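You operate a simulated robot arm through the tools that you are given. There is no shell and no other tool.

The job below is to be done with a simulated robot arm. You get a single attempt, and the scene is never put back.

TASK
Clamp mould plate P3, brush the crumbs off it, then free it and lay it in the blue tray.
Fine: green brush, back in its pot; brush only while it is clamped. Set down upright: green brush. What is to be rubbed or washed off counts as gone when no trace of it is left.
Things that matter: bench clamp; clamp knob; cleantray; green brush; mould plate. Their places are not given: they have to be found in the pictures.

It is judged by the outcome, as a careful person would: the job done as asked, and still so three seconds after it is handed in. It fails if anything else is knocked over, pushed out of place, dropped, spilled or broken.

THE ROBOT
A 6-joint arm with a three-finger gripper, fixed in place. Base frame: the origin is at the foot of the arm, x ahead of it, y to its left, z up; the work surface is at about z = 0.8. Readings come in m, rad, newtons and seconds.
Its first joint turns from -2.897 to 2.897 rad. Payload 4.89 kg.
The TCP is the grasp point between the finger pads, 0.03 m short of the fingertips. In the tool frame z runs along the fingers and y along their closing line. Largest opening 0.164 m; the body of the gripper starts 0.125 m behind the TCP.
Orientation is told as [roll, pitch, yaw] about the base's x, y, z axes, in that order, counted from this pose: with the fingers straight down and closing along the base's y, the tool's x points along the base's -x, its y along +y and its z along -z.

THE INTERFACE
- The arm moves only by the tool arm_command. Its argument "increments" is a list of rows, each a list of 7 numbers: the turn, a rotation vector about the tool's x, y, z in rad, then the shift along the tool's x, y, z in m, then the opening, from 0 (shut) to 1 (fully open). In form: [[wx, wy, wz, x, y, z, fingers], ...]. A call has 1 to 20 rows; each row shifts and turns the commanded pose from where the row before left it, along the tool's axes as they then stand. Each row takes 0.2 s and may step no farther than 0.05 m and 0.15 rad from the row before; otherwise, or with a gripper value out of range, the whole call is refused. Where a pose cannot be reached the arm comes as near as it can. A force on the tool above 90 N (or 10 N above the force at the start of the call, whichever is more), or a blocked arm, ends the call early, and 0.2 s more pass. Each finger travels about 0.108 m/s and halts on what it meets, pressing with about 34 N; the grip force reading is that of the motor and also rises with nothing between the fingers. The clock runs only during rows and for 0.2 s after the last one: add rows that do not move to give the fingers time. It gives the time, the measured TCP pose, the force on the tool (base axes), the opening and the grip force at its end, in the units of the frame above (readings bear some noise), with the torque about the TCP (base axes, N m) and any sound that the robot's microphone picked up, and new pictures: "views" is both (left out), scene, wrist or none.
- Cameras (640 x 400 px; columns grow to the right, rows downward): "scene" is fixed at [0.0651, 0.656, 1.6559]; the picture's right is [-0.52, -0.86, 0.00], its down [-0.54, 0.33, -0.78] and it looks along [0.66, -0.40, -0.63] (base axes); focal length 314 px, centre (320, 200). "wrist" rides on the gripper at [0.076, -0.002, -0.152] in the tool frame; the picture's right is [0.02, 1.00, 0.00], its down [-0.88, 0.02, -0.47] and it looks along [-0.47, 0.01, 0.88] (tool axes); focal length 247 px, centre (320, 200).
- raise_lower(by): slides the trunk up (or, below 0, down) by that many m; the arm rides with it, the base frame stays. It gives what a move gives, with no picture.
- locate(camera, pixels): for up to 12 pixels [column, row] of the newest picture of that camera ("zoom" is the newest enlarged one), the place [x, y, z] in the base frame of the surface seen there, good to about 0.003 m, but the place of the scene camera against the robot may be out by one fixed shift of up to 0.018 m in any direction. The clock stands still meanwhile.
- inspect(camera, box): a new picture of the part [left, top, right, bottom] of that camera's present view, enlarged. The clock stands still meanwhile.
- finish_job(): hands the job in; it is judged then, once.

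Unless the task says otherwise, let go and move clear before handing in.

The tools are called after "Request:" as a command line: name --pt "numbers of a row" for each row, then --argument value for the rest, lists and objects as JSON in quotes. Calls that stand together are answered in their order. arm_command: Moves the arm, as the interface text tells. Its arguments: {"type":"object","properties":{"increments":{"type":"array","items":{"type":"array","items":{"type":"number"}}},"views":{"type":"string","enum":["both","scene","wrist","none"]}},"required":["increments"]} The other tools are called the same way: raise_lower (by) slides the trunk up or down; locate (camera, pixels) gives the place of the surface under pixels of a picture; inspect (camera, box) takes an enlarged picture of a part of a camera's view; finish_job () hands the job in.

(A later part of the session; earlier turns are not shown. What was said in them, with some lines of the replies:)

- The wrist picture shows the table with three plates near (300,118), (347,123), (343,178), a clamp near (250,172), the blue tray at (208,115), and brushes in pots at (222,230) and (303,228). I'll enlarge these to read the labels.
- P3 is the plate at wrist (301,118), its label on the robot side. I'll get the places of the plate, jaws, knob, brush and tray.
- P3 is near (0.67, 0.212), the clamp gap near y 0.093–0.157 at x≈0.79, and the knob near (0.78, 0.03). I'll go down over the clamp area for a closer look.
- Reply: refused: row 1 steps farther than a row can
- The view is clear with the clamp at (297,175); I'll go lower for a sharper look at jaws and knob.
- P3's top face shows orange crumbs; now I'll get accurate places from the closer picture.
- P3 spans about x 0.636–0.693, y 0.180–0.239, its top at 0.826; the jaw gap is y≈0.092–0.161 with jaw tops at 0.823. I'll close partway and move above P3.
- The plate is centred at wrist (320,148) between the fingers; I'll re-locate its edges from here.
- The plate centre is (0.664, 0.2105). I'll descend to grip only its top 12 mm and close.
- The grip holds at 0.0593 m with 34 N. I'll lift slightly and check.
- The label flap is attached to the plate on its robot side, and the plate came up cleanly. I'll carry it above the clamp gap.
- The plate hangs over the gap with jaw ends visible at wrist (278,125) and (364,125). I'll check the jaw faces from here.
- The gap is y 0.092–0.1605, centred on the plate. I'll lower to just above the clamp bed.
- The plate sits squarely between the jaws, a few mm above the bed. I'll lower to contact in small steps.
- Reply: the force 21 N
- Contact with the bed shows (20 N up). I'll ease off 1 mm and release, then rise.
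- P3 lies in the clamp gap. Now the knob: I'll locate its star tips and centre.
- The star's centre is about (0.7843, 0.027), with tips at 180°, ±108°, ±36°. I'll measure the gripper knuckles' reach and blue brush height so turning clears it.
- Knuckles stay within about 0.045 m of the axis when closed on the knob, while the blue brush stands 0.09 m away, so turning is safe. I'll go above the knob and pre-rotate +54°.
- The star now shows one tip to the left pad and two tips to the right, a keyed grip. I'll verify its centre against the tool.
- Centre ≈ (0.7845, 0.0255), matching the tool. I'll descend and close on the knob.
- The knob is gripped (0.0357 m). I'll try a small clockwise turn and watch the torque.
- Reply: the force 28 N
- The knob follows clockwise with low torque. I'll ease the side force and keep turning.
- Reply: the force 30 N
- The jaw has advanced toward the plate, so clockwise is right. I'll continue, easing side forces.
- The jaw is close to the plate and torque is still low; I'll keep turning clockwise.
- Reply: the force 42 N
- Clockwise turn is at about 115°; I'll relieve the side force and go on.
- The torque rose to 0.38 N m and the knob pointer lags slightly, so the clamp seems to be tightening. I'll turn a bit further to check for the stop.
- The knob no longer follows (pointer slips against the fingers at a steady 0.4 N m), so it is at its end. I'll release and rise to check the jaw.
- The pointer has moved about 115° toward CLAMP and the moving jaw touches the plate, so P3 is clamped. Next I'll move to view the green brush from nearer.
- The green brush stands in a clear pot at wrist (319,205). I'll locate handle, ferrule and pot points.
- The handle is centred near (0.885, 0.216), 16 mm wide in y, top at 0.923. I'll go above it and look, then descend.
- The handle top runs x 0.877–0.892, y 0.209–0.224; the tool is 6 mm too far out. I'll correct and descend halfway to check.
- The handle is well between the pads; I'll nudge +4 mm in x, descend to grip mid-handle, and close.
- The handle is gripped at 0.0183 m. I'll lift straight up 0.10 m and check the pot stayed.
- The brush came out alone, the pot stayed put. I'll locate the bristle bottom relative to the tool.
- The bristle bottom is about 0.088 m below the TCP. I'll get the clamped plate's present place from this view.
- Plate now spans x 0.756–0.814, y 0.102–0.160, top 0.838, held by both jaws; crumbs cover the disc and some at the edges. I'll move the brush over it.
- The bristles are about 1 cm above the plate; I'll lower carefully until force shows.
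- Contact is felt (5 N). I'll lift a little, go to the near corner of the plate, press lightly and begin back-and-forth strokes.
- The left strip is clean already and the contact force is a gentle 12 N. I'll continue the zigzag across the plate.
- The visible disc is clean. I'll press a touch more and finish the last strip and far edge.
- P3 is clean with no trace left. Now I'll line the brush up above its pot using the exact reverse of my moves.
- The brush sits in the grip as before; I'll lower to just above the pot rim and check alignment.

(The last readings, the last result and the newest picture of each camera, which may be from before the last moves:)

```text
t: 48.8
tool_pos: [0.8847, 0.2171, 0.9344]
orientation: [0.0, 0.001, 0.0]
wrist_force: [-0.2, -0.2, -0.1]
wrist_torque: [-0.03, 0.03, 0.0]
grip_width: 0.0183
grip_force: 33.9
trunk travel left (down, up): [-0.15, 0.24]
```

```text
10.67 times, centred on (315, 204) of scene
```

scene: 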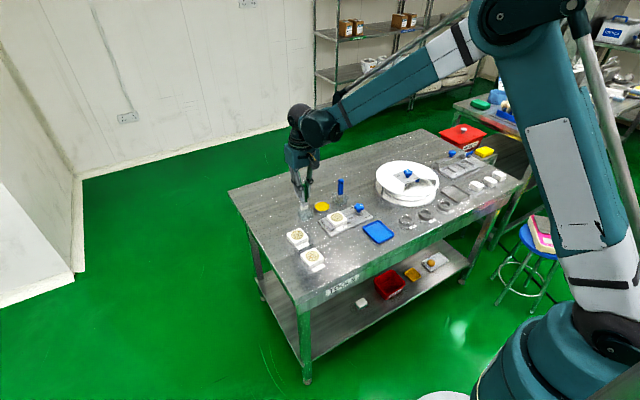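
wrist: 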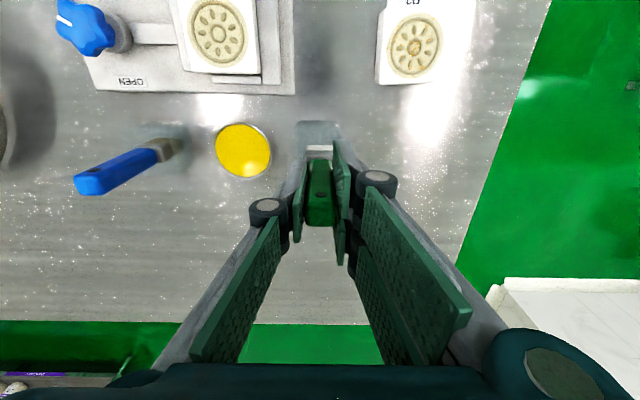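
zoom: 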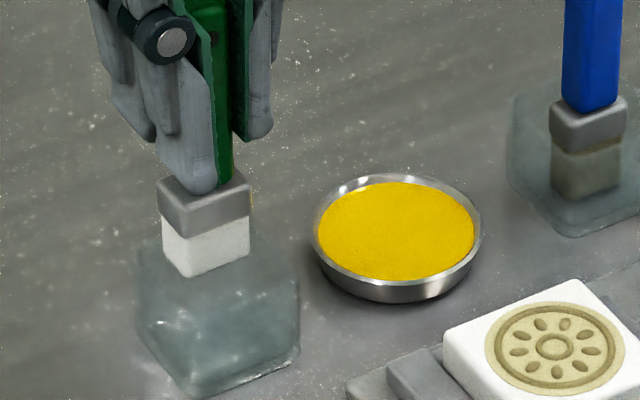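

The bristles are centred over the pot. I'll lower into it, slowing near the original depth.

Request:
arm_command --pt "0 0 0 0 0 0.018 0" --pt "0 0 0 0 0 0.016 0" --pt "0 0 0 0 0 0.003 0" --pt "0 0 0 0 0 0 0" --views "none"

Request:
arm_command --pt "0 0 0 0 0 0.0015 0" --pt "0 0 0 0 0 0 0" --views "none"

```text
t: 49.8
tool_pos: [0.8849, 0.2178, 0.898]
orientation: [0.002, 0.0, -0.001]
wrist_force: [0.2, -0.1, -1.4]
wrist_torque: [0.01, 0.01, -0.01]
grip_width: 0.0184
grip_force: 34.1
trunk travel left (down, up): [-0.15, 0.24]
```

```text
t: 50.4
tool_pos: [0.8855, 0.2172, 0.8981]
orientation: [0.001, 0.0, 0.0]
wrist_force: [0.6, -0.1, -0.8]
wrist_torque: [-0.01, -0.02, 0.03]
grip_width: 0.0181
grip_force: 33.5
trunk travel left (down, up): [-0.15, 0.24]
```

Request:
arm_command --pt "0 0 0 0 0 0.0015 0" --pt "0 0 0 0 0 0 0" --views "none"

Request:
arm_command --pt "0 0 0 0 0 0.001 0" --pt "0 0 0 0 0 0 0" --views "none"

```text
t: 51.0
tool_pos: [0.8854, 0.2169, 0.8945]
orientation: [0.0, -0.001, 0.0]
wrist_force: [0.6, 0.1, -0.1]
wrist_torque: [0.02, -0.01, -0.02]
grip_width: 0.0185
grip_force: 34.3
trunk travel left (down, up): [-0.15, 0.24]
```

```text
t: 51.6
tool_pos: [0.8851, 0.2167, 0.8933]
orientation: [0.0, 0.0, 0.0]
wrist_force: [0.5, -0.3, -0.3]
wrist_torque: [0.03, 0.03, -0.01]
grip_width: 0.0179
grip_force: 33.9
trunk travel left (down, up): [-0.15, 0.24]
```

No floor contact yet (the brush slid up slightly in the grip); I'll continue in 1 mm steps.

Request:
arm_command --pt "0 0 0 0 0 0.001 0" --pt "0 0 0 0 0 0 0" --views "none"

Request:
arm_command --pt "0 0 0 0 0 0.001 0" --pt "0 0 0 0 0 0 0" --views "none"

Request:
inspect --camera "scene" --box '[285, 185, 345, 222]'

```text
t: 52.2
tool_pos: [0.884, 0.218, 0.8914]
orientation: [0.0, 0.001, -0.001]
wrist_force: [0.1, 0.4, -0.4]
wrist_torque: [0.01, 0.01, 0.03]
grip_width: 0.0181
grip_force: 34.3
trunk travel left (down, up): [-0.15, 0.24]
```

```text
t: 52.8
tool_pos: [0.8846, 0.2177, 0.8915]
orientation: [-0.001, 0.0, -0.001]
wrist_force: [-0.7, 0.4, -0.9]
wrist_torque: [0.0, -0.01, -0.03]
grip_width: 0.0183
grip_force: 34.6
trunk travel left (down, up): [-0.15, 0.24]
```

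```text
10.67 times, centred on (315, 204) of scene
```

zoom: 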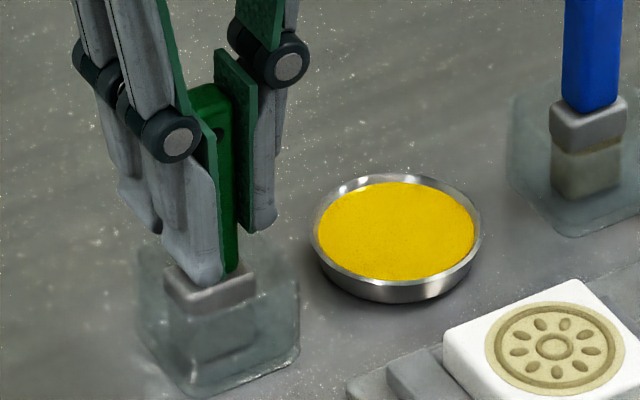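

The ferrule is at its original height in the pot. One more millimetre to check contact.

Request:
arm_command --pt "0 0 0 0 0 0.001 0" --pt "0 0 0 0 0 0 0" --views "none"

Request:
arm_command --pt "0 0 0 0 0 0.001 0" --pt "0 0 0 0 0 0 0" --views "none"

```text
t: 53.4
tool_pos: [0.8853, 0.2171, 0.8894]
orientation: [0.001, 0.0, 0.001]
wrist_force: [1.6, 0.6, 8.5]
wrist_torque: [-0.02, -0.2, 0.0]
grip_width: 0.0183
grip_force: 33.9
trunk travel left (down, up): [-0.15, 0.24]
```

```text
t: 54.0
tool_pos: [0.8841, 0.2169, 0.8916]
orientation: [0.003, -0.001, 0.001]
wrist_force: [1.9, 1.0, 16.6]
wrist_torque: [0.03, -0.15, 0.02]
grip_width: 0.018
grip_force: 33.7
trunk travel left (down, up): [-0.15, 0.24]
```

The brush rests on the pot floor. I'll ease off and open gently, then check it stands.

Request:
arm_command --pt "0 0 0 0 0 -0.001 0" --pt "0 0 0 0 0 -0.0005 0" --pt "0 0 0 0 0 0 0.15" --pt "0 0 0 0 0 0 0.25" --pt "0 0 0 0 0 0 0.33" --pt "0 0 0 0 0 0 0.33" --views "both"

Request:
inspect --camera "scene" --box '[285, 175, 345, 222]'

Request:
inspect --camera "wrist" --box '[240, 120, 400, 220]'

```text
t: 55.4
tool_pos: [0.8855, 0.219, 0.8907]
orientation: [0.001, 0.001, 0.0]
wrist_force: [-0.1, 0.6, -0.2]
wrist_torque: [0.0, -0.01, -0.02]
grip_width: 0.0542
grip_force: 0.0
trunk travel left (down, up): [-0.15, 0.24]
```

scene: 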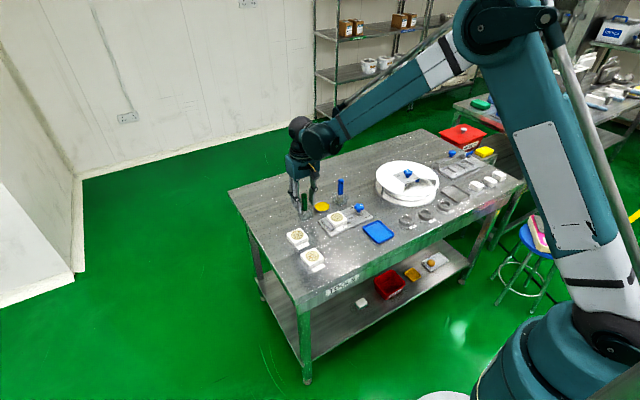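
wrist: 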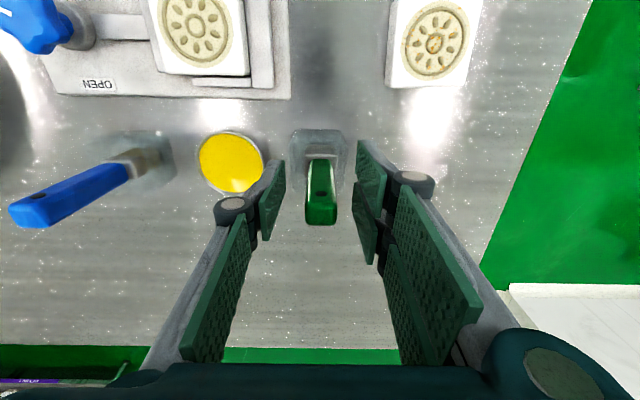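

```text
8.51 times, centred on (315, 198) of scene
```

zoom: 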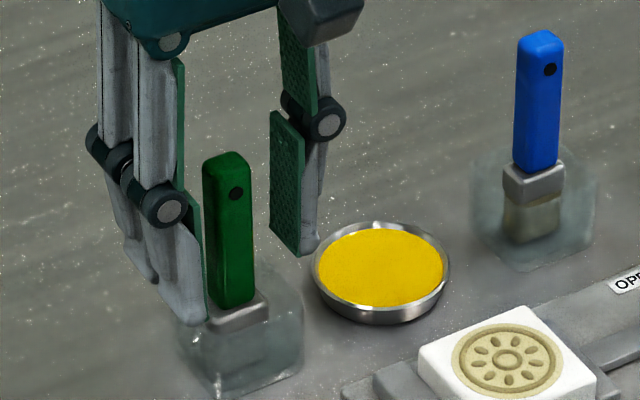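

```text
4.00 times, centred on (320, 170) of wrist
```

zoom: 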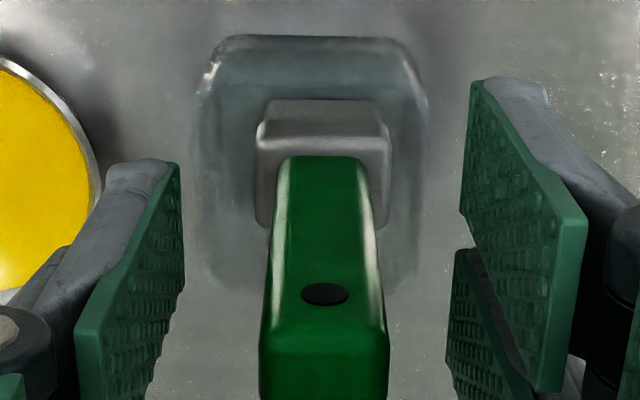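

The brush stands upright in its pot. I'll rise clear and move over the knob.

Request:
arm_command --pt "0 0 0 0 0 -0.03 0.33" --pt "0 0 0 0 0 -0.045 0.33" --pt "0 0 0 0 0 -0.045 0.33" --pt "0 0 0 0.02 -0.04 0 0.45" --pt "0 0 0 0.02 -0.04 0 0.45" --pt "0 0 0 0.02 -0.04 0 0.45" --pt "0 0 0 0.02 -0.04 0 0.45" --pt "0 0 0 0.0215 -0.0315 0 0.45" --pt "0 0 0 0 0 0.04 0.45" --pt "0 0 0 0 0 0.04 0.45" --pt "0 0 0 0 0 0 0.45" --views "both"

Request:
inspect --camera "scene" --box '[285, 175, 365, 225]'

Request:
inspect --camera "wrist" --box '[260, 80, 420, 180]'

```text
t: 57.8
tool_pos: [0.7845, 0.0257, 0.9309]
orientation: [-0.002, -0.001, 0.001]
wrist_force: [0.3, -0.5, -0.2]
wrist_torque: [0.08, 0.02, 0.01]
grip_width: 0.0741
grip_force: 0.0
trunk travel left (down, up): [-0.15, 0.24]
```

scene: 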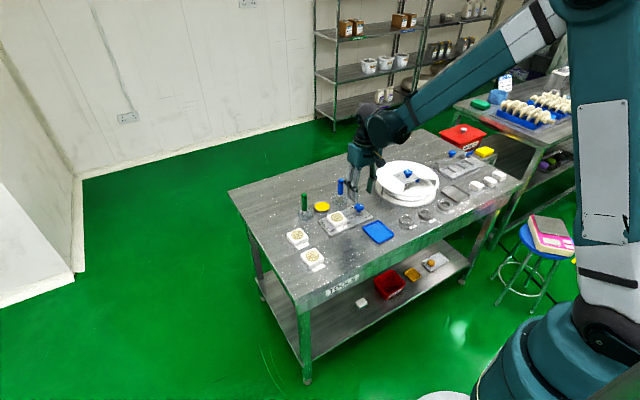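
wrist: 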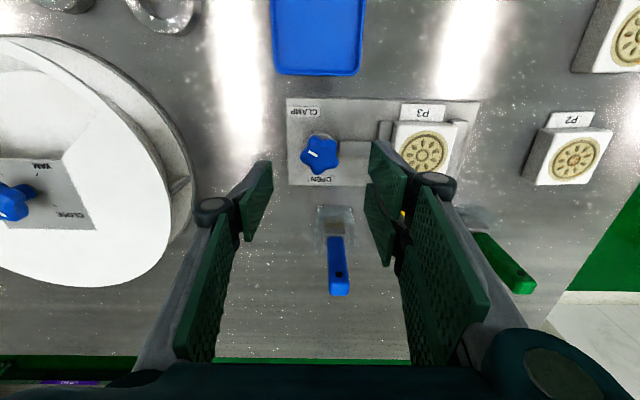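

```text
8.00 times, centred on (325, 200) of scene
```

zoom: 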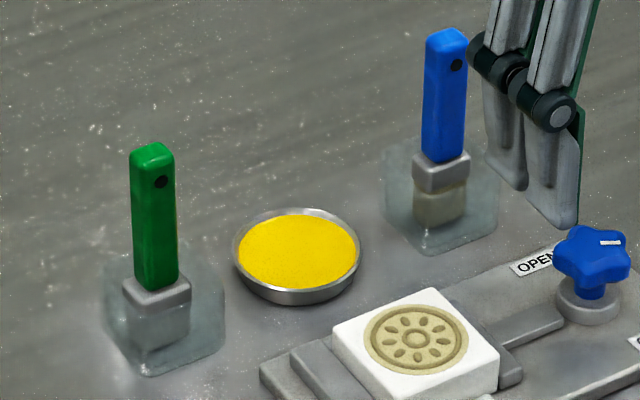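

```text
4.00 times, centred on (340, 130) of wrist
```

zoom: 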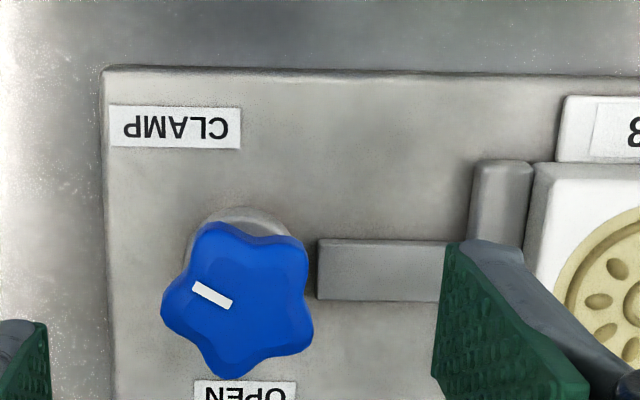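

The knob pointer now points at about −115°. I'll rotate the tool to −61° for a keyed grip, then turn it back counter-clockwise.

Request:
arm_command --pt "0 0 0.133 0 0 0 0.45" --pt "0 0 0.133 0 0 0 0.45" --pt "0 0 0.133 0 0 0 0.45" --pt "0 0 0.133 0 0 0 0.45" --pt "0 0 0.133 0 0 0 0.45" --pt "0 0 0.133 0 0 0 0.45" --pt "0 0 0.133 0 0 0 0.45" --pt "0 0 0.134 0 0 0 0.45" --pt "0 0 0 0 0 0 0.45" --views "wrist"

Request:
inspect --camera "wrist" --box '[240, 80, 400, 180]'

Request:
locate --camera "zoom" --pixels '[[250, 290], [390, 290], [320, 290], [320, 230], [320, 350]]'

```text
t: 59.8
tool_pos: [0.7848, 0.0268, 0.9314]
orientation: [0.0, 0.0, -1.068]
wrist_force: [0.2, -0.1, 0.6]
wrist_torque: [-0.01, 0.02, -0.01]
grip_width: 0.0739
grip_force: 0.0
trunk travel left (down, up): [-0.15, 0.24]
```

wrist: 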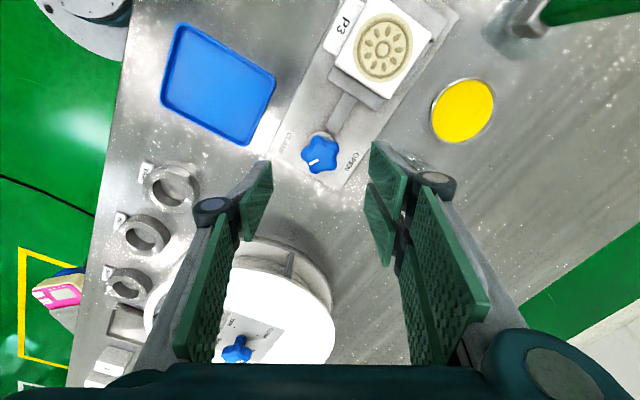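

```text
4.00 times, centred on (320, 130) of wrist
```

zoom: 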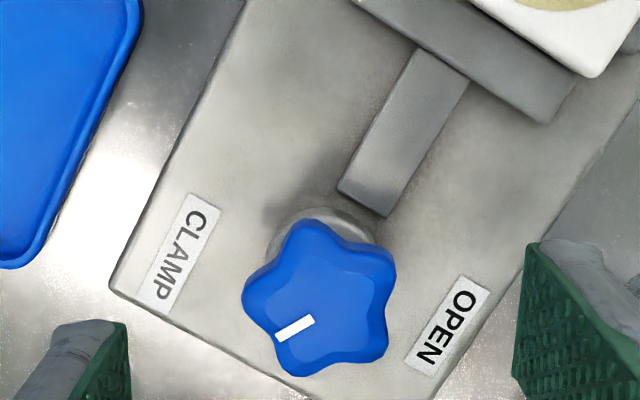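

```text
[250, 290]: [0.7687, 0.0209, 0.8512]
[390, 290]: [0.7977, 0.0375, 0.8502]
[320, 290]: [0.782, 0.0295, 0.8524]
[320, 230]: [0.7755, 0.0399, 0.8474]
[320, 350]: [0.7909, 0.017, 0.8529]
```

The star is keyed again (tip left, two tips right) and centred. I'll descend, grip and start turning counter-clockwise.

Request:
arm_command --pt "0 0 0 0 0 0.035 0.45" --pt "0 0 0 0 0 0.034 0.45" --pt "0 0 0 0 0 0 0.45" --pt "0 0 0 0 0 0 0.3" --pt "0 0 0 0 0 0 0.1" --pt "0 0 0 0 0 0 0.1" --pt "0 0 0 0 0 0 0.1" --views "none"

Request:
arm_command --pt "0 0 -0.1 0 0 0 0.1" --pt "0 0 -0.1 0 0 0 0.1" --pt "0 0 -0.1 0 0 0 0.1" --pt "0 0 0 0 0 0 0.1" --views "wrist"

Request:
inspect --camera "wrist" --box '[220, 40, 480, 205]'

```text
t: 61.4
tool_pos: [0.7838, 0.0269, 0.8611]
orientation: [0.001, 0.001, -1.065]
wrist_force: [15.0, 14.3, 6.5]
wrist_torque: [0.59, -0.47, 0.02]
grip_width: 0.0356
grip_force: 45.2
trunk travel left (down, up): [-0.15, 0.24]
```

```text
t: 62.4
tool_pos: [0.7834, 0.0264, 0.8603]
orientation: [0.001, -0.001, -0.763]
wrist_force: [18.5, 17.6, 4.9]
wrist_torque: [0.42, -0.73, 0.04]
grip_width: 0.0356
grip_force: 44.4
trunk travel left (down, up): [-0.15, 0.24]
```

wrist: 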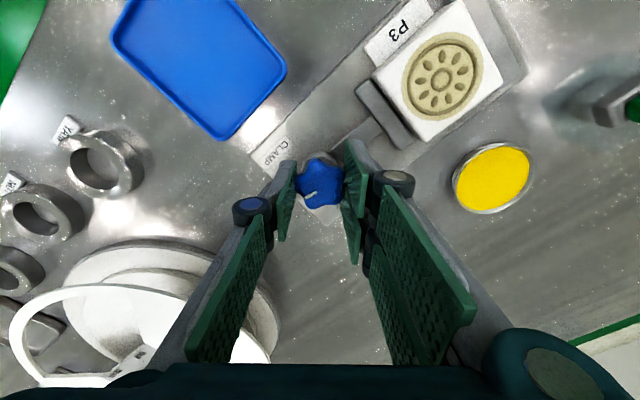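

```text
2.42 times, centred on (350, 122) of wrist
```

zoom: 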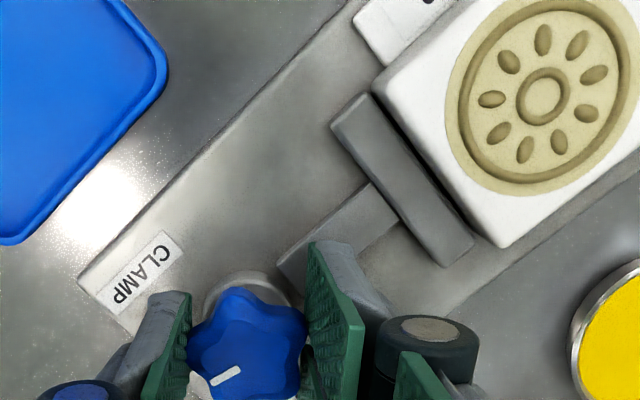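

The jaw backs off as the knob turns counter-clockwise. I'll ease the side force and continue.

Request:
arm_command --pt "0 0 -0.1 0 0.001 0 0.1" --pt "0 0 -0.1 0 0 0 0.1" --pt "0 0 -0.1 0 0 0 0.1" --pt "0 0 -0.1 0 0 0 0.1" --pt "0 0 -0.1 0 0 0 0.1" --pt "0 0 -0.1 0 0 0 0.1" --pt "0 0 0 0 0 0 0.1" --views "none"

```text
t: 64.0
tool_pos: [0.7833, 0.0245, 0.8623]
orientation: [0.0, 0.002, -0.164]
wrist_force: [-25.5, -20.4, -27.4]
wrist_torque: [-0.22, 0.79, -0.06]
grip_width: 0.0354
grip_force: 45.3
trunk travel left (down, up): [-0.15, 0.24]
```

Request:
arm_command --pt "0 0 -0.1 0.001 -0.001 0.001 0.1" --pt "0 0 -0.1 0 0 0 0.1" --pt "0 0 -0.1 0 0 0 0.1" --pt "0 0 -0.1 0 0 0 0.1" --pt "0 0 -0.1 0 0 0 0.1" --pt "0 0 0 0 0 0 0.1" --views "wrist"

Request:
inspect --camera "wrist" --box '[220, 80, 480, 245]'

```text
t: 65.4
tool_pos: [0.7839, 0.0242, 0.8614]
orientation: [-0.001, -0.001, 0.337]
wrist_force: [19.6, -20.1, 11.8]
wrist_torque: [-0.26, -0.52, -0.03]
grip_width: 0.0356
grip_force: 44.7
trunk travel left (down, up): [-0.15, 0.24]
```

wrist: 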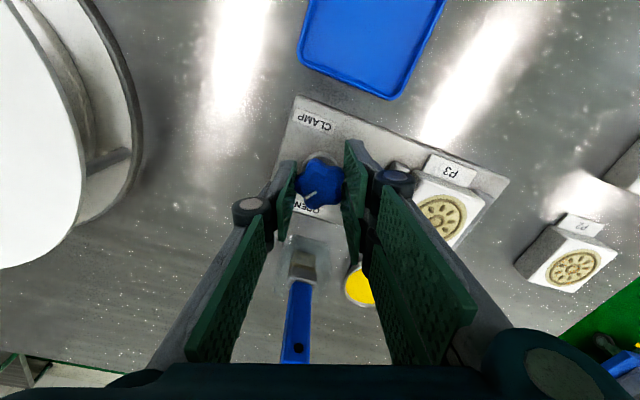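

```text
2.42 times, centred on (350, 162) of wrist
```

zoom: 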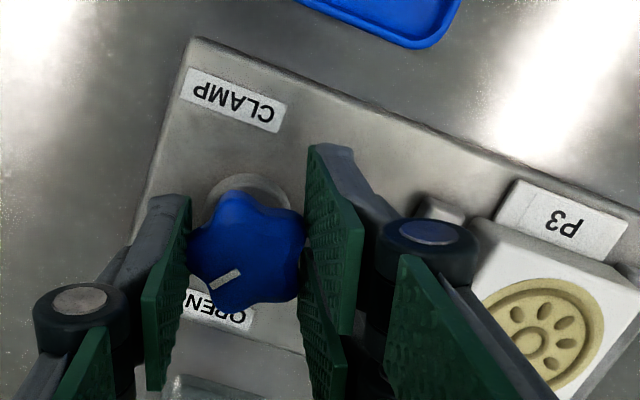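

Pointer is nearing OPEN; I'll continue to its stop.

Request:
arm_command --pt "0 0 -0.1 -0.0005 -0.001 -0.0005 0.1" --pt "0 0 -0.1 0 0 0 0.1" --pt "0 0 -0.1 0 0 0 0.1" --pt "0 0 -0.1 0 0 0 0.1" --pt "0 0 -0.1 0 0 0 0.1" --pt "0 0 -0.08 0 0 0 0.1" --pt "0 0 0 0 0 0 0.1" --views "wrist"

Request:
inspect --camera "wrist" --box '[220, 100, 480, 265]'

```text
t: 67.0
tool_pos: [0.7841, 0.0244, 0.8615]
orientation: [-0.001, 0.0, 0.916]
wrist_force: [8.2, -23.9, -2.9]
wrist_torque: [-0.64, -0.08, -0.01]
grip_width: 0.0355
grip_force: 45.2
trunk travel left (down, up): [-0.15, 0.24]
```

wrist: 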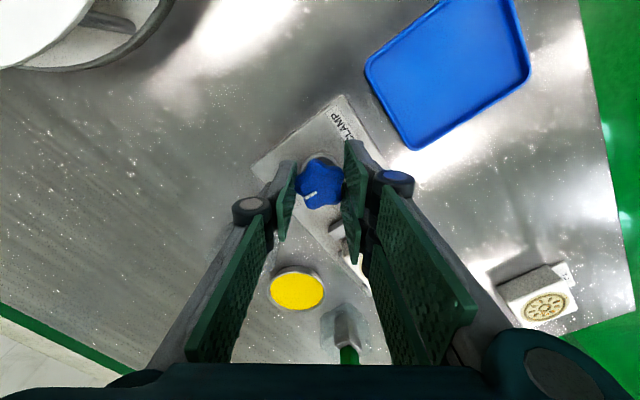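

```text
2.42 times, centred on (350, 182) of wrist
```

zoom: 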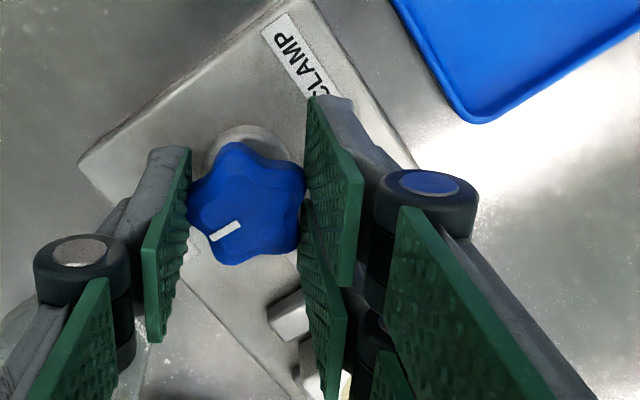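

The knob is back within a degree or two of its original OPEN angle; I'll add a small turn, then release and rise.

Request:
arm_command --pt "0 0 -0.06 0 -0.0008 0 0.1" --pt "0 0 0 0 0 0 0.1" --views "none"

Request:
arm_command --pt "0 0 0.02 0 0 0 0.1" --pt "0 0 0 0 0 0 0.35" --pt "0 0 0 0 0 0 0.45" --pt "0 0 0 0 0 0 0.45" --pt "0 0 0 0 0 -0.04 0.45" --pt "0 0 0 0 0 -0.045 0.45" --pt "0 0 0 0 0 -0.03 0.45" --pt "0 0 0.136 0 0 0 0.45" --pt "0 0 0.136 0 0 0 0.45" --pt "0 0 0.136 0 0 0 0.45" --pt "0 0 0.136 0 0 0 0.45" --pt "0 0 0.136 0 0 0 0.45" --pt "0 0 0.136 0 0 0 0.45" --pt "0 0 0.136 0 0 0 0.45" --pt "0 0 0 0 0.04 0 0.55" --pt "0 0 0 0 0.04 0 0.55" --pt "0 0 0 0 0.02 0 0.55" --pt "0 0 0 0 0 0 0.55" --views "both"

Request:
inspect --camera "wrist" --box '[180, 80, 420, 230]'

```text
t: 67.6
tool_pos: [0.7847, 0.023, 0.8614]
orientation: [0.0, 0.0, 0.976]
wrist_force: [-1.4, -16.5, -9.6]
wrist_torque: [-0.67, 0.25, -0.01]
grip_width: 0.0355
grip_force: 45.1
trunk travel left (down, up): [-0.15, 0.24]
```

```text
t: 71.4
tool_pos: [0.7842, 0.1253, 0.9756]
orientation: [0.0, 0.0, 0.004]
wrist_force: [0.7, 0.8, -0.4]
wrist_torque: [0.0, -0.03, -0.01]
grip_width: 0.0902
grip_force: 0.0
trunk travel left (down, up): [-0.15, 0.24]
```

scene: 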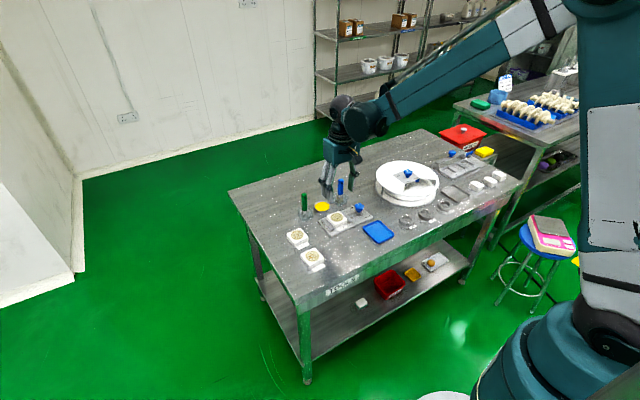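
wrist: 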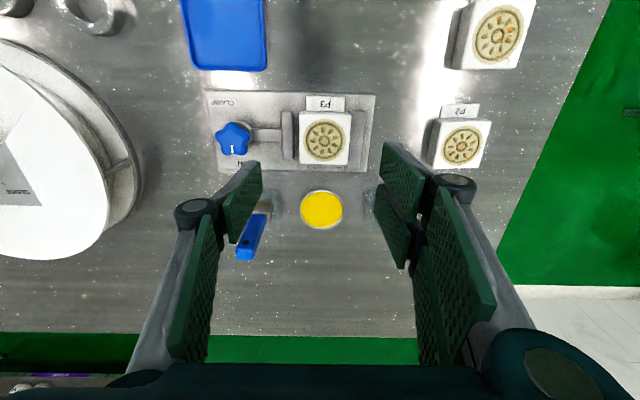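

```text
2.67 times, centred on (300, 155) of wrist
```

zoom: 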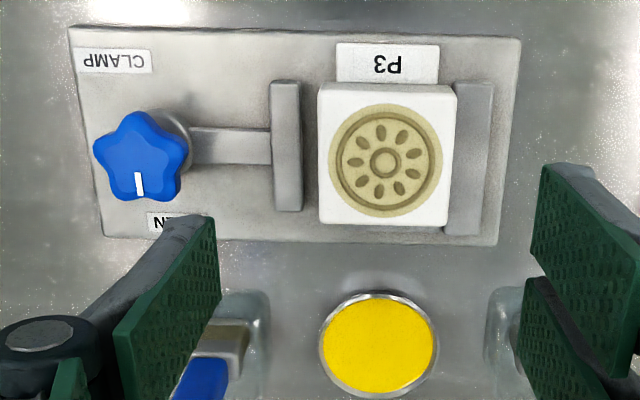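

The knob points to OPEN and the moving jaw has left the plate. I'll locate the plate for pickup.

Request:
locate --camera "zoom" --pixels '[[325, 92], [452, 92], [445, 218], [325, 218], [386, 160], [322, 150], [450, 150], [386, 90], [386, 222], [300, 150], [465, 150], [343, 60]]'

Request:
locate --camera "wrist" --pixels '[[196, 65], [260, 65], [200, 30], [228, 30], [228, 60], [263, 40], [258, 45]]'

```text
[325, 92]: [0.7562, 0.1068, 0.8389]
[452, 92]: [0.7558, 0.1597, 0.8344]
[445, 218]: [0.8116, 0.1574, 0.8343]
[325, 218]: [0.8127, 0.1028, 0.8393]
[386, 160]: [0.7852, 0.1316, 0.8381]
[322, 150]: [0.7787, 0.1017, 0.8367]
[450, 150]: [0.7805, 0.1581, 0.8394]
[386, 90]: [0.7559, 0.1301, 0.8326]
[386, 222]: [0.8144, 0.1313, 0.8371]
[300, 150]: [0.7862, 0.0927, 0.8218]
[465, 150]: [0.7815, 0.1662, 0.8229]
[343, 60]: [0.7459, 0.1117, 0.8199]
```

```text
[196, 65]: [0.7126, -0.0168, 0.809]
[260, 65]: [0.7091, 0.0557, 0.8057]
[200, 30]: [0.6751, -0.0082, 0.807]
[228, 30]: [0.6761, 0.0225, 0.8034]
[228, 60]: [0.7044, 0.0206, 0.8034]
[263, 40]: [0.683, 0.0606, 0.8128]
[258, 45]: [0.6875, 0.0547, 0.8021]
```

Plate centre is (0.785, 0.1305). I'll descend so the fingertips stay above the jaws, and grip.

Request:
arm_command --pt "0 0 0 0 0.005 0.04 0.52" --pt "0 0 0 0 0 0.04 0.52" --pt "0 0 0 0 0 0.03 0.52" --pt "0 0 0 0 0 0.008 0.52" --pt "0 0 0 0 0 0 0.52" --pt "0 0 0 0 0 0 0.35" --pt "0 0 0 0 0 0 0.1" --pt "0 0 0 0 0 0 0.1" --pt "0 0 0 0 0 0 0.1" --views "both"

Request:
inspect --camera "wrist" --box '[200, 100, 440, 250]'

Request:
inspect --camera "scene" --box '[290, 180, 390, 245]'

```text
t: 73.4
tool_pos: [0.7855, 0.1282, 0.8575]
orientation: [-0.001, -0.002, 0.005]
wrist_force: [-0.5, -0.2, -0.1]
wrist_torque: [0.01, 0.02, 0.03]
grip_width: 0.0594
grip_force: 33.6
trunk travel left (down, up): [-0.15, 0.24]
```

scene: 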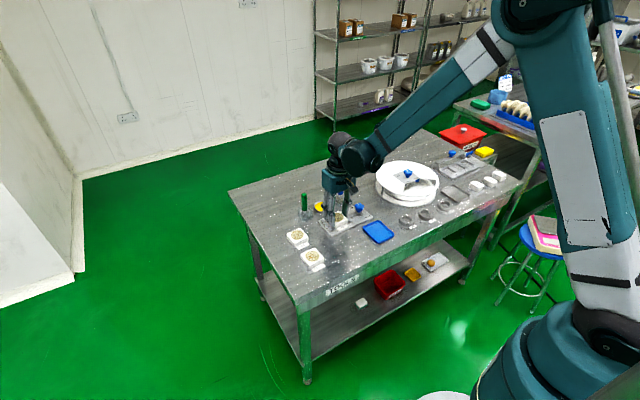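
wrist: 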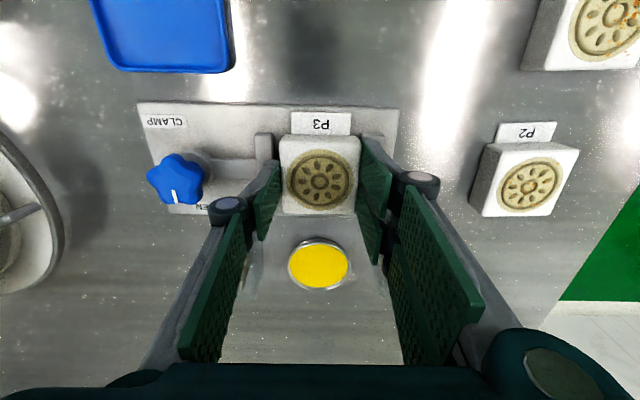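

```text
2.67 times, centred on (320, 175) of wrist
```

zoom: 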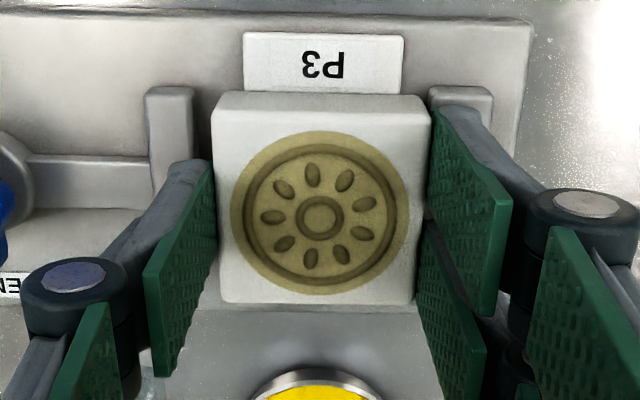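

```text
6.15 times, centred on (340, 212) of scene
```

zoom: 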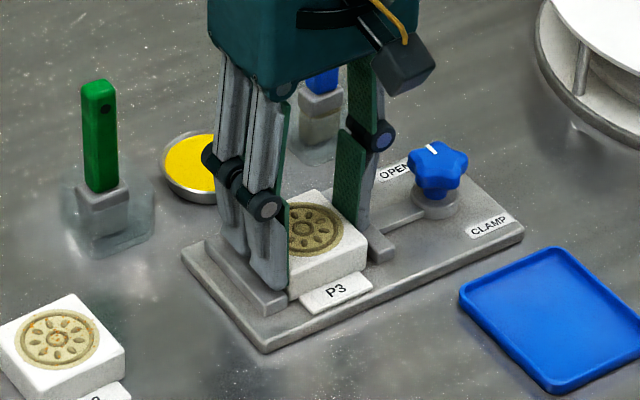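

P3 is gripped again at 0.0594 m. I'll lift it and carry it to just short of the blue tray for measuring.

Request:
arm_command --pt "0 0 0 0 0 -0.02 0.1" --pt "0 0 0 0 0 -0.03 0.1" --pt "0 0 0 0 0 -0.04 0.1" --pt "0 0 0 0.02 -0.035 0 0.1" --pt "0 0 0 0.02 -0.035 0 0.1" --pt "0 0 0 0.01 -0.037 0 0.1" --pt "0 0 0 0 0 0 0.1" --views "both"

Request:
inspect --camera "wrist" --box '[220, 0, 420, 125]'

Request:
inspect --camera "scene" --box '[320, 190, 420, 255]'

```text
t: 75.0
tool_pos: [0.7342, 0.024, 0.9485]
orientation: [-0.001, -0.001, 0.004]
wrist_force: [-1.0, 0.4, -1.1]
wrist_torque: [-0.06, -0.01, 0.01]
grip_width: 0.0594
grip_force: 34.1
trunk travel left (down, up): [-0.15, 0.24]
```

scene: 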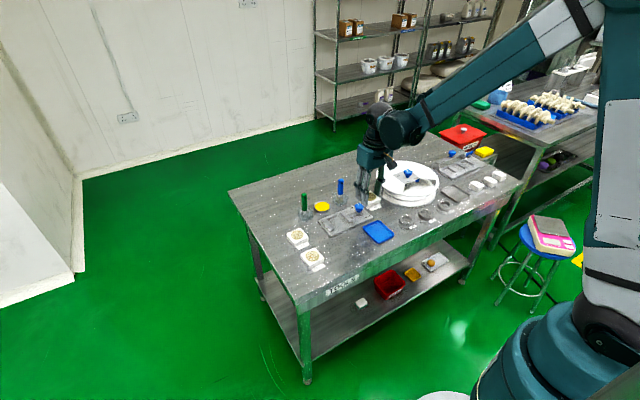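
wrist: 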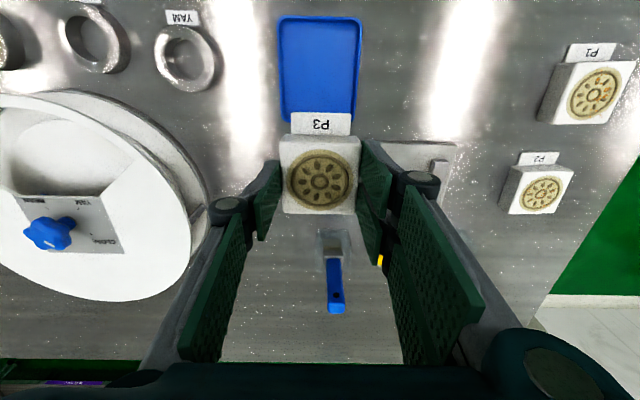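

```text
3.20 times, centred on (320, 62) of wrist
```

zoom: 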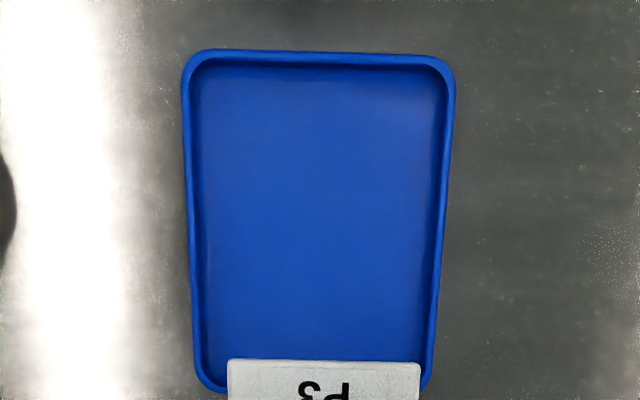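

```text
6.15 times, centred on (370, 222) of scene
```

zoom: 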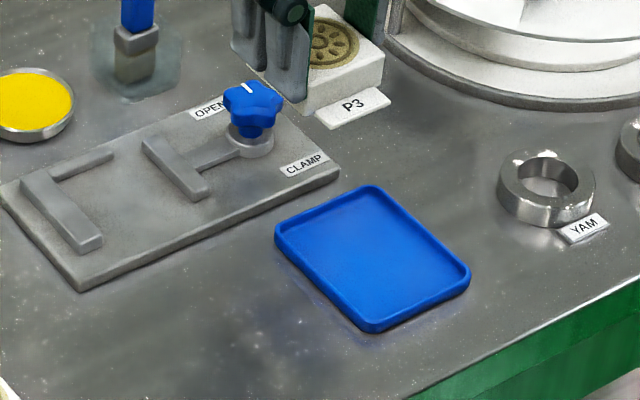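

The tray is in clear view. I'll locate its rims and floor from the wrist picture.

Request:
locate --camera "wrist" --pixels '[[280, 62], [285, 62], [358, 62], [355, 62], [320, 17], [320, 21], [320, 62], [284, 119], [354, 118], [287, 110], [320, 100], [320, 30]]'

Request:
locate --camera "wrist" --pixels '[[296, 120], [346, 120], [321, 114], [321, 138], [286, 145], [354, 145], [288, 212], [352, 212], [286, 121], [353, 121], [282, 90], [356, 90]]'

```text
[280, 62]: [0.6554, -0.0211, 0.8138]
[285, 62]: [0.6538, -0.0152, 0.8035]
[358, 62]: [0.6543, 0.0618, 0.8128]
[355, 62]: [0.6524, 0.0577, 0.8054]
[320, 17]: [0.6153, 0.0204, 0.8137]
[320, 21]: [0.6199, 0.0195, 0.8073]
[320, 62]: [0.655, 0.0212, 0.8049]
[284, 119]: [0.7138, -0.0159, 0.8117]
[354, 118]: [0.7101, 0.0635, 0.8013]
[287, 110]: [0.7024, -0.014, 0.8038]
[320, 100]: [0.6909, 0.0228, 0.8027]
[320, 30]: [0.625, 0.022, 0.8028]
```

```text
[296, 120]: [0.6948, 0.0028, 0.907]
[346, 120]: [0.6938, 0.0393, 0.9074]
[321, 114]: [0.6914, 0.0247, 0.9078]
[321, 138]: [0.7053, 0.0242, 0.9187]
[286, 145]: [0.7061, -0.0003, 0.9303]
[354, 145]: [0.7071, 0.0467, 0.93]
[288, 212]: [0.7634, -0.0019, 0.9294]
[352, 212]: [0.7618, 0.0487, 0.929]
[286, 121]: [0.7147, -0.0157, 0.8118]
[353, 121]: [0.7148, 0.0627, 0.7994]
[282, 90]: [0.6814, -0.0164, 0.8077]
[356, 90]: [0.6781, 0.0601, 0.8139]
```

Tray inner span is x 0.620–0.711, y −0.016–0.058, floor 0.8035. I'll centre plate plus flap over it and lower to near the floor.

Request:
arm_command --pt "0 0 0 0.03 -0.0033 0 0.1" --pt "0 0 0 0.031 0 0 0.1" --pt "0 0 0 0 0 0.03 0.1" --pt "0 0 0 0 0 0.03 0.1" --pt "0 0 0 0 0 0.025 0.1" --pt "0 0 0 0 0 0 0.1" --views "both"

Request:
inspect --camera "wrist" --box '[220, 100, 420, 225]'

Request:
inspect --camera "scene" --box '[340, 205, 420, 255]'

```text
t: 76.4
tool_pos: [0.6753, 0.0184, 0.864]
orientation: [0.002, 0.0, 0.003]
wrist_force: [1.4, -0.2, -0.3]
wrist_torque: [0.0, -0.02, -0.02]
grip_width: 0.0591
grip_force: 34.3
trunk travel left (down, up): [-0.15, 0.24]
```

scene: 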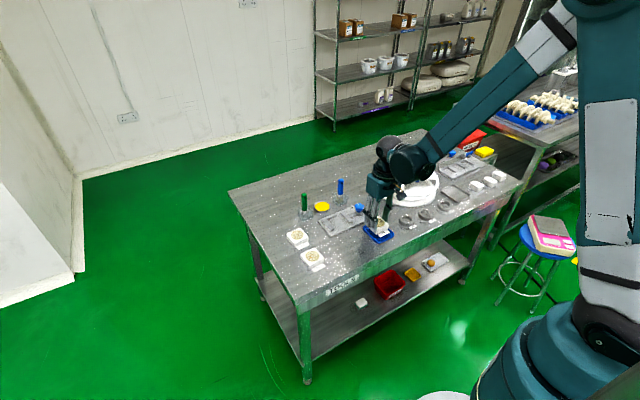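
wrist: 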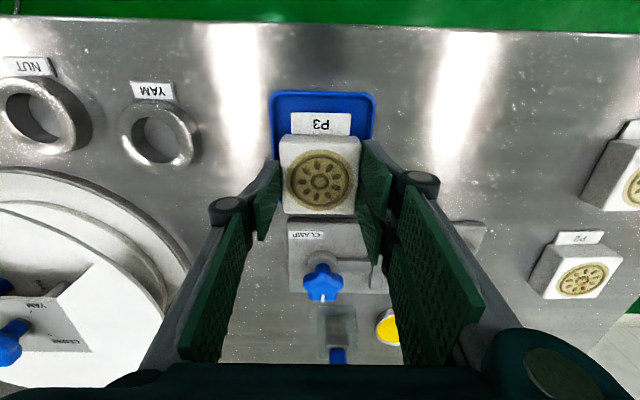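

```text
3.20 times, centred on (320, 162) of wrist
```

zoom: 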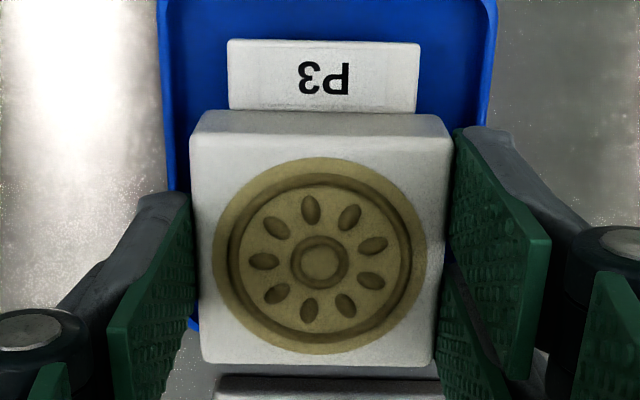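

```text
8.00 times, centred on (380, 230) of scene
```

zoom: 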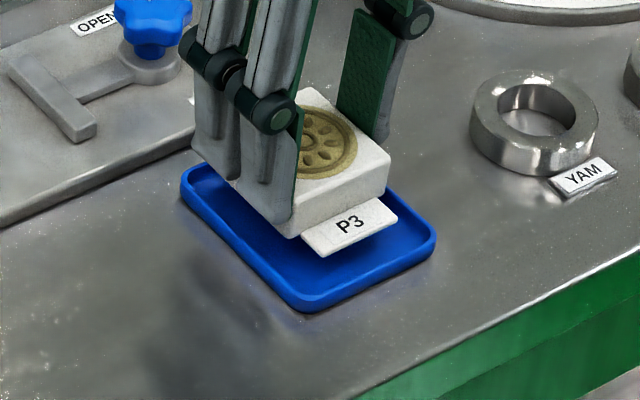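

The plate is centred over the tray within 2 mm. I'll nudge and lower on to the floor.

Request:
arm_command --pt "0 0 0 0.002 0.0015 0.004 0.1" --pt "0 0 0 0 0 0.008 0.1" --pt "0 0 0 0 0 0.0015 0.1" --pt "0 0 0 0 0 0 0.1" --views "none"

Request:
arm_command --pt "0 0 0 0 0 0.001 0.1" --pt "0 0 0 0 0 0 0.1" --views "none"

Request:
arm_command --pt "0 0 0 0 0 0.001 0.1" --pt "0 0 0 0 0 0 0.1" --views "none"

```text
t: 77.4
tool_pos: [0.6709, 0.0204, 0.8506]
orientation: [0.001, 0.0, 0.005]
wrist_force: [0.4, 1.1, -1.7]
wrist_torque: [0.01, 0.04, 0.0]
grip_width: 0.0593
grip_force: 34.0
trunk travel left (down, up): [-0.15, 0.24]
```

```text
t: 78.0
tool_pos: [0.6709, 0.0204, 0.849]
orientation: [0.0, -0.001, 0.003]
wrist_force: [4.5, -2.2, 25.1]
wrist_torque: [-0.03, 0.09, -0.02]
grip_width: 0.0592
grip_force: 33.8
trunk travel left (down, up): [-0.15, 0.24]
```

```text
t: 78.6
tool_pos: [0.6713, 0.0199, 0.8484]
orientation: [0.0, -0.001, 0.004]
wrist_force: [1.6, 0.6, 25.4]
wrist_torque: [0.06, -0.05, -0.01]
grip_width: 0.0594
grip_force: 33.9
trunk travel left (down, up): [-0.15, 0.24]
```

The plate rests on the tray floor (25 N up). I'll ease off, open gently and rise clear.

Request:
arm_command --pt "0 0 0 0 0 -0.001 0.1" --pt "0 0 0 0 0 -0.0005 0.1" --pt "0 0 0 0 0 0 0.4" --pt "0 0 0 0 0 0 0.48" --pt "0 0 0 0 0 0 0.48" --pt "0 0 0 0 0 -0.03 0.48" --pt "0 0 0 0 0 -0.04 0.48" --pt "0 0 0 0 0 -0.045 0.48" --pt "0 0 0 0 0 -0.045 0.48" --pt "0 0 0 0.04 0 -0.02 0.48" --pt "0 0 0 0 0 0 0.48" --views "both"

Request:
inspect --camera "wrist" --box '[200, 80, 440, 230]'

Request:
inspect --camera "scene" --box '[280, 170, 420, 260]'

```text
t: 81.0
tool_pos: [0.6307, 0.0203, 1.0298]
orientation: [0.001, -0.001, 0.004]
wrist_force: [-1.0, 0.3, 0.3]
wrist_torque: [0.0, -0.04, 0.0]
grip_width: 0.0788
grip_force: 0.1
trunk travel left (down, up): [-0.15, 0.24]
```

scene: 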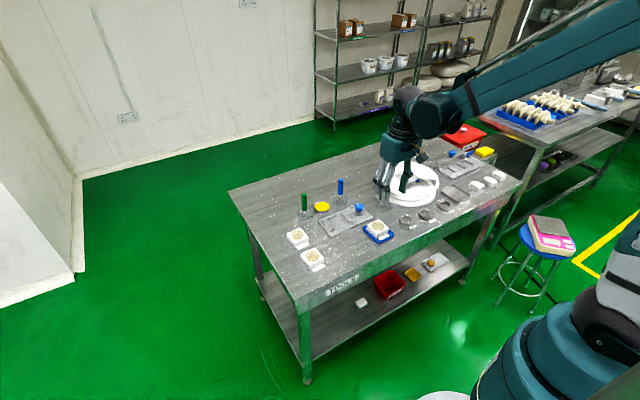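
wrist: 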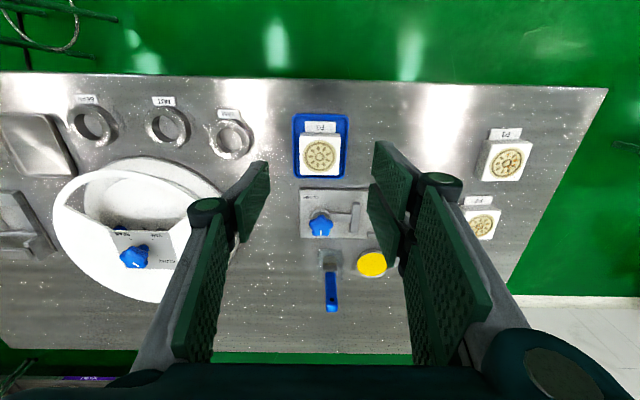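

```text
2.67 times, centred on (320, 155) of wrist
```

zoom: 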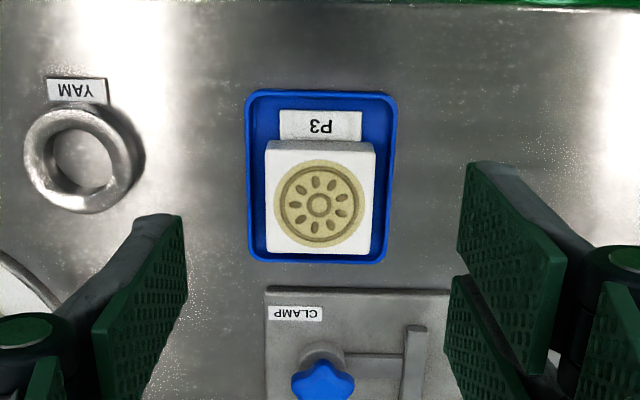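

```text
4.44 times, centred on (350, 215) of scene
```

zoom: 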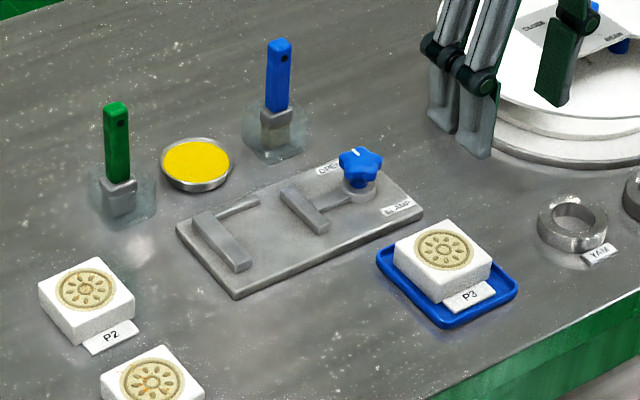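

P3 lies flat in the blue tray, the green brush stands in its pot, the knob is at OPEN. One last close look at P3 for any crumbs.

Request:
inspect --camera "wrist" --box '[290, 110, 354, 182]'

Request:
inspect --camera "scene" --box '[290, 185, 330, 225]'

```text
5.56 times, centred on (322, 146) of wrist
```

zoom: 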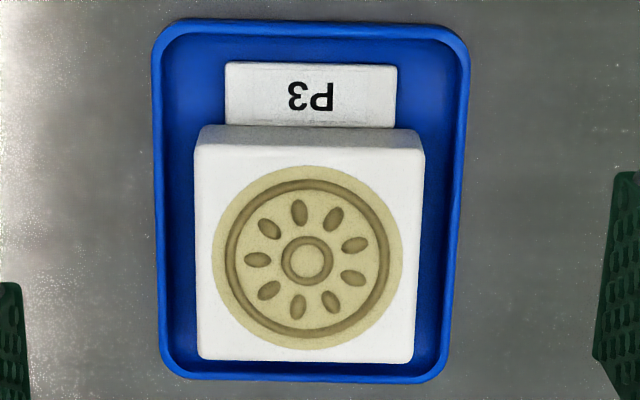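

```text
10.00 times, centred on (310, 205) of scene
```

zoom: 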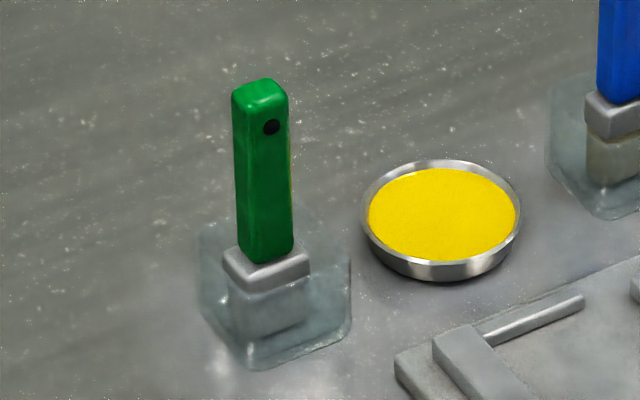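

P3 shows no crumbs and lies flat in the tray. The green brush is upright in its pot and the arm is clear, so I'm handing the job in.

Request:
finish_job

```text
The job is handed in.
```

I clamped P3, brushed it clean with the green brush while it was clamped, then freed it and laid it flat in the blue tray. The job has been handed in.

- **Plate:** the last close-up of P3 shows no crumbs left on it.
- **Brush:** the green brush is back in its pot, standing upright.
- **Clamp:** the knob is back at OPEN and the jaws are empty.
- **Surroundings:** the last pictures show nothing knocked over or pushed out of place, and the arm is clear of the bench.

When I tightened the clamp, the knob stopped partway, about 115° toward CLAMP, and would turn no further. By then the jaws were gripping the plate on both sides.
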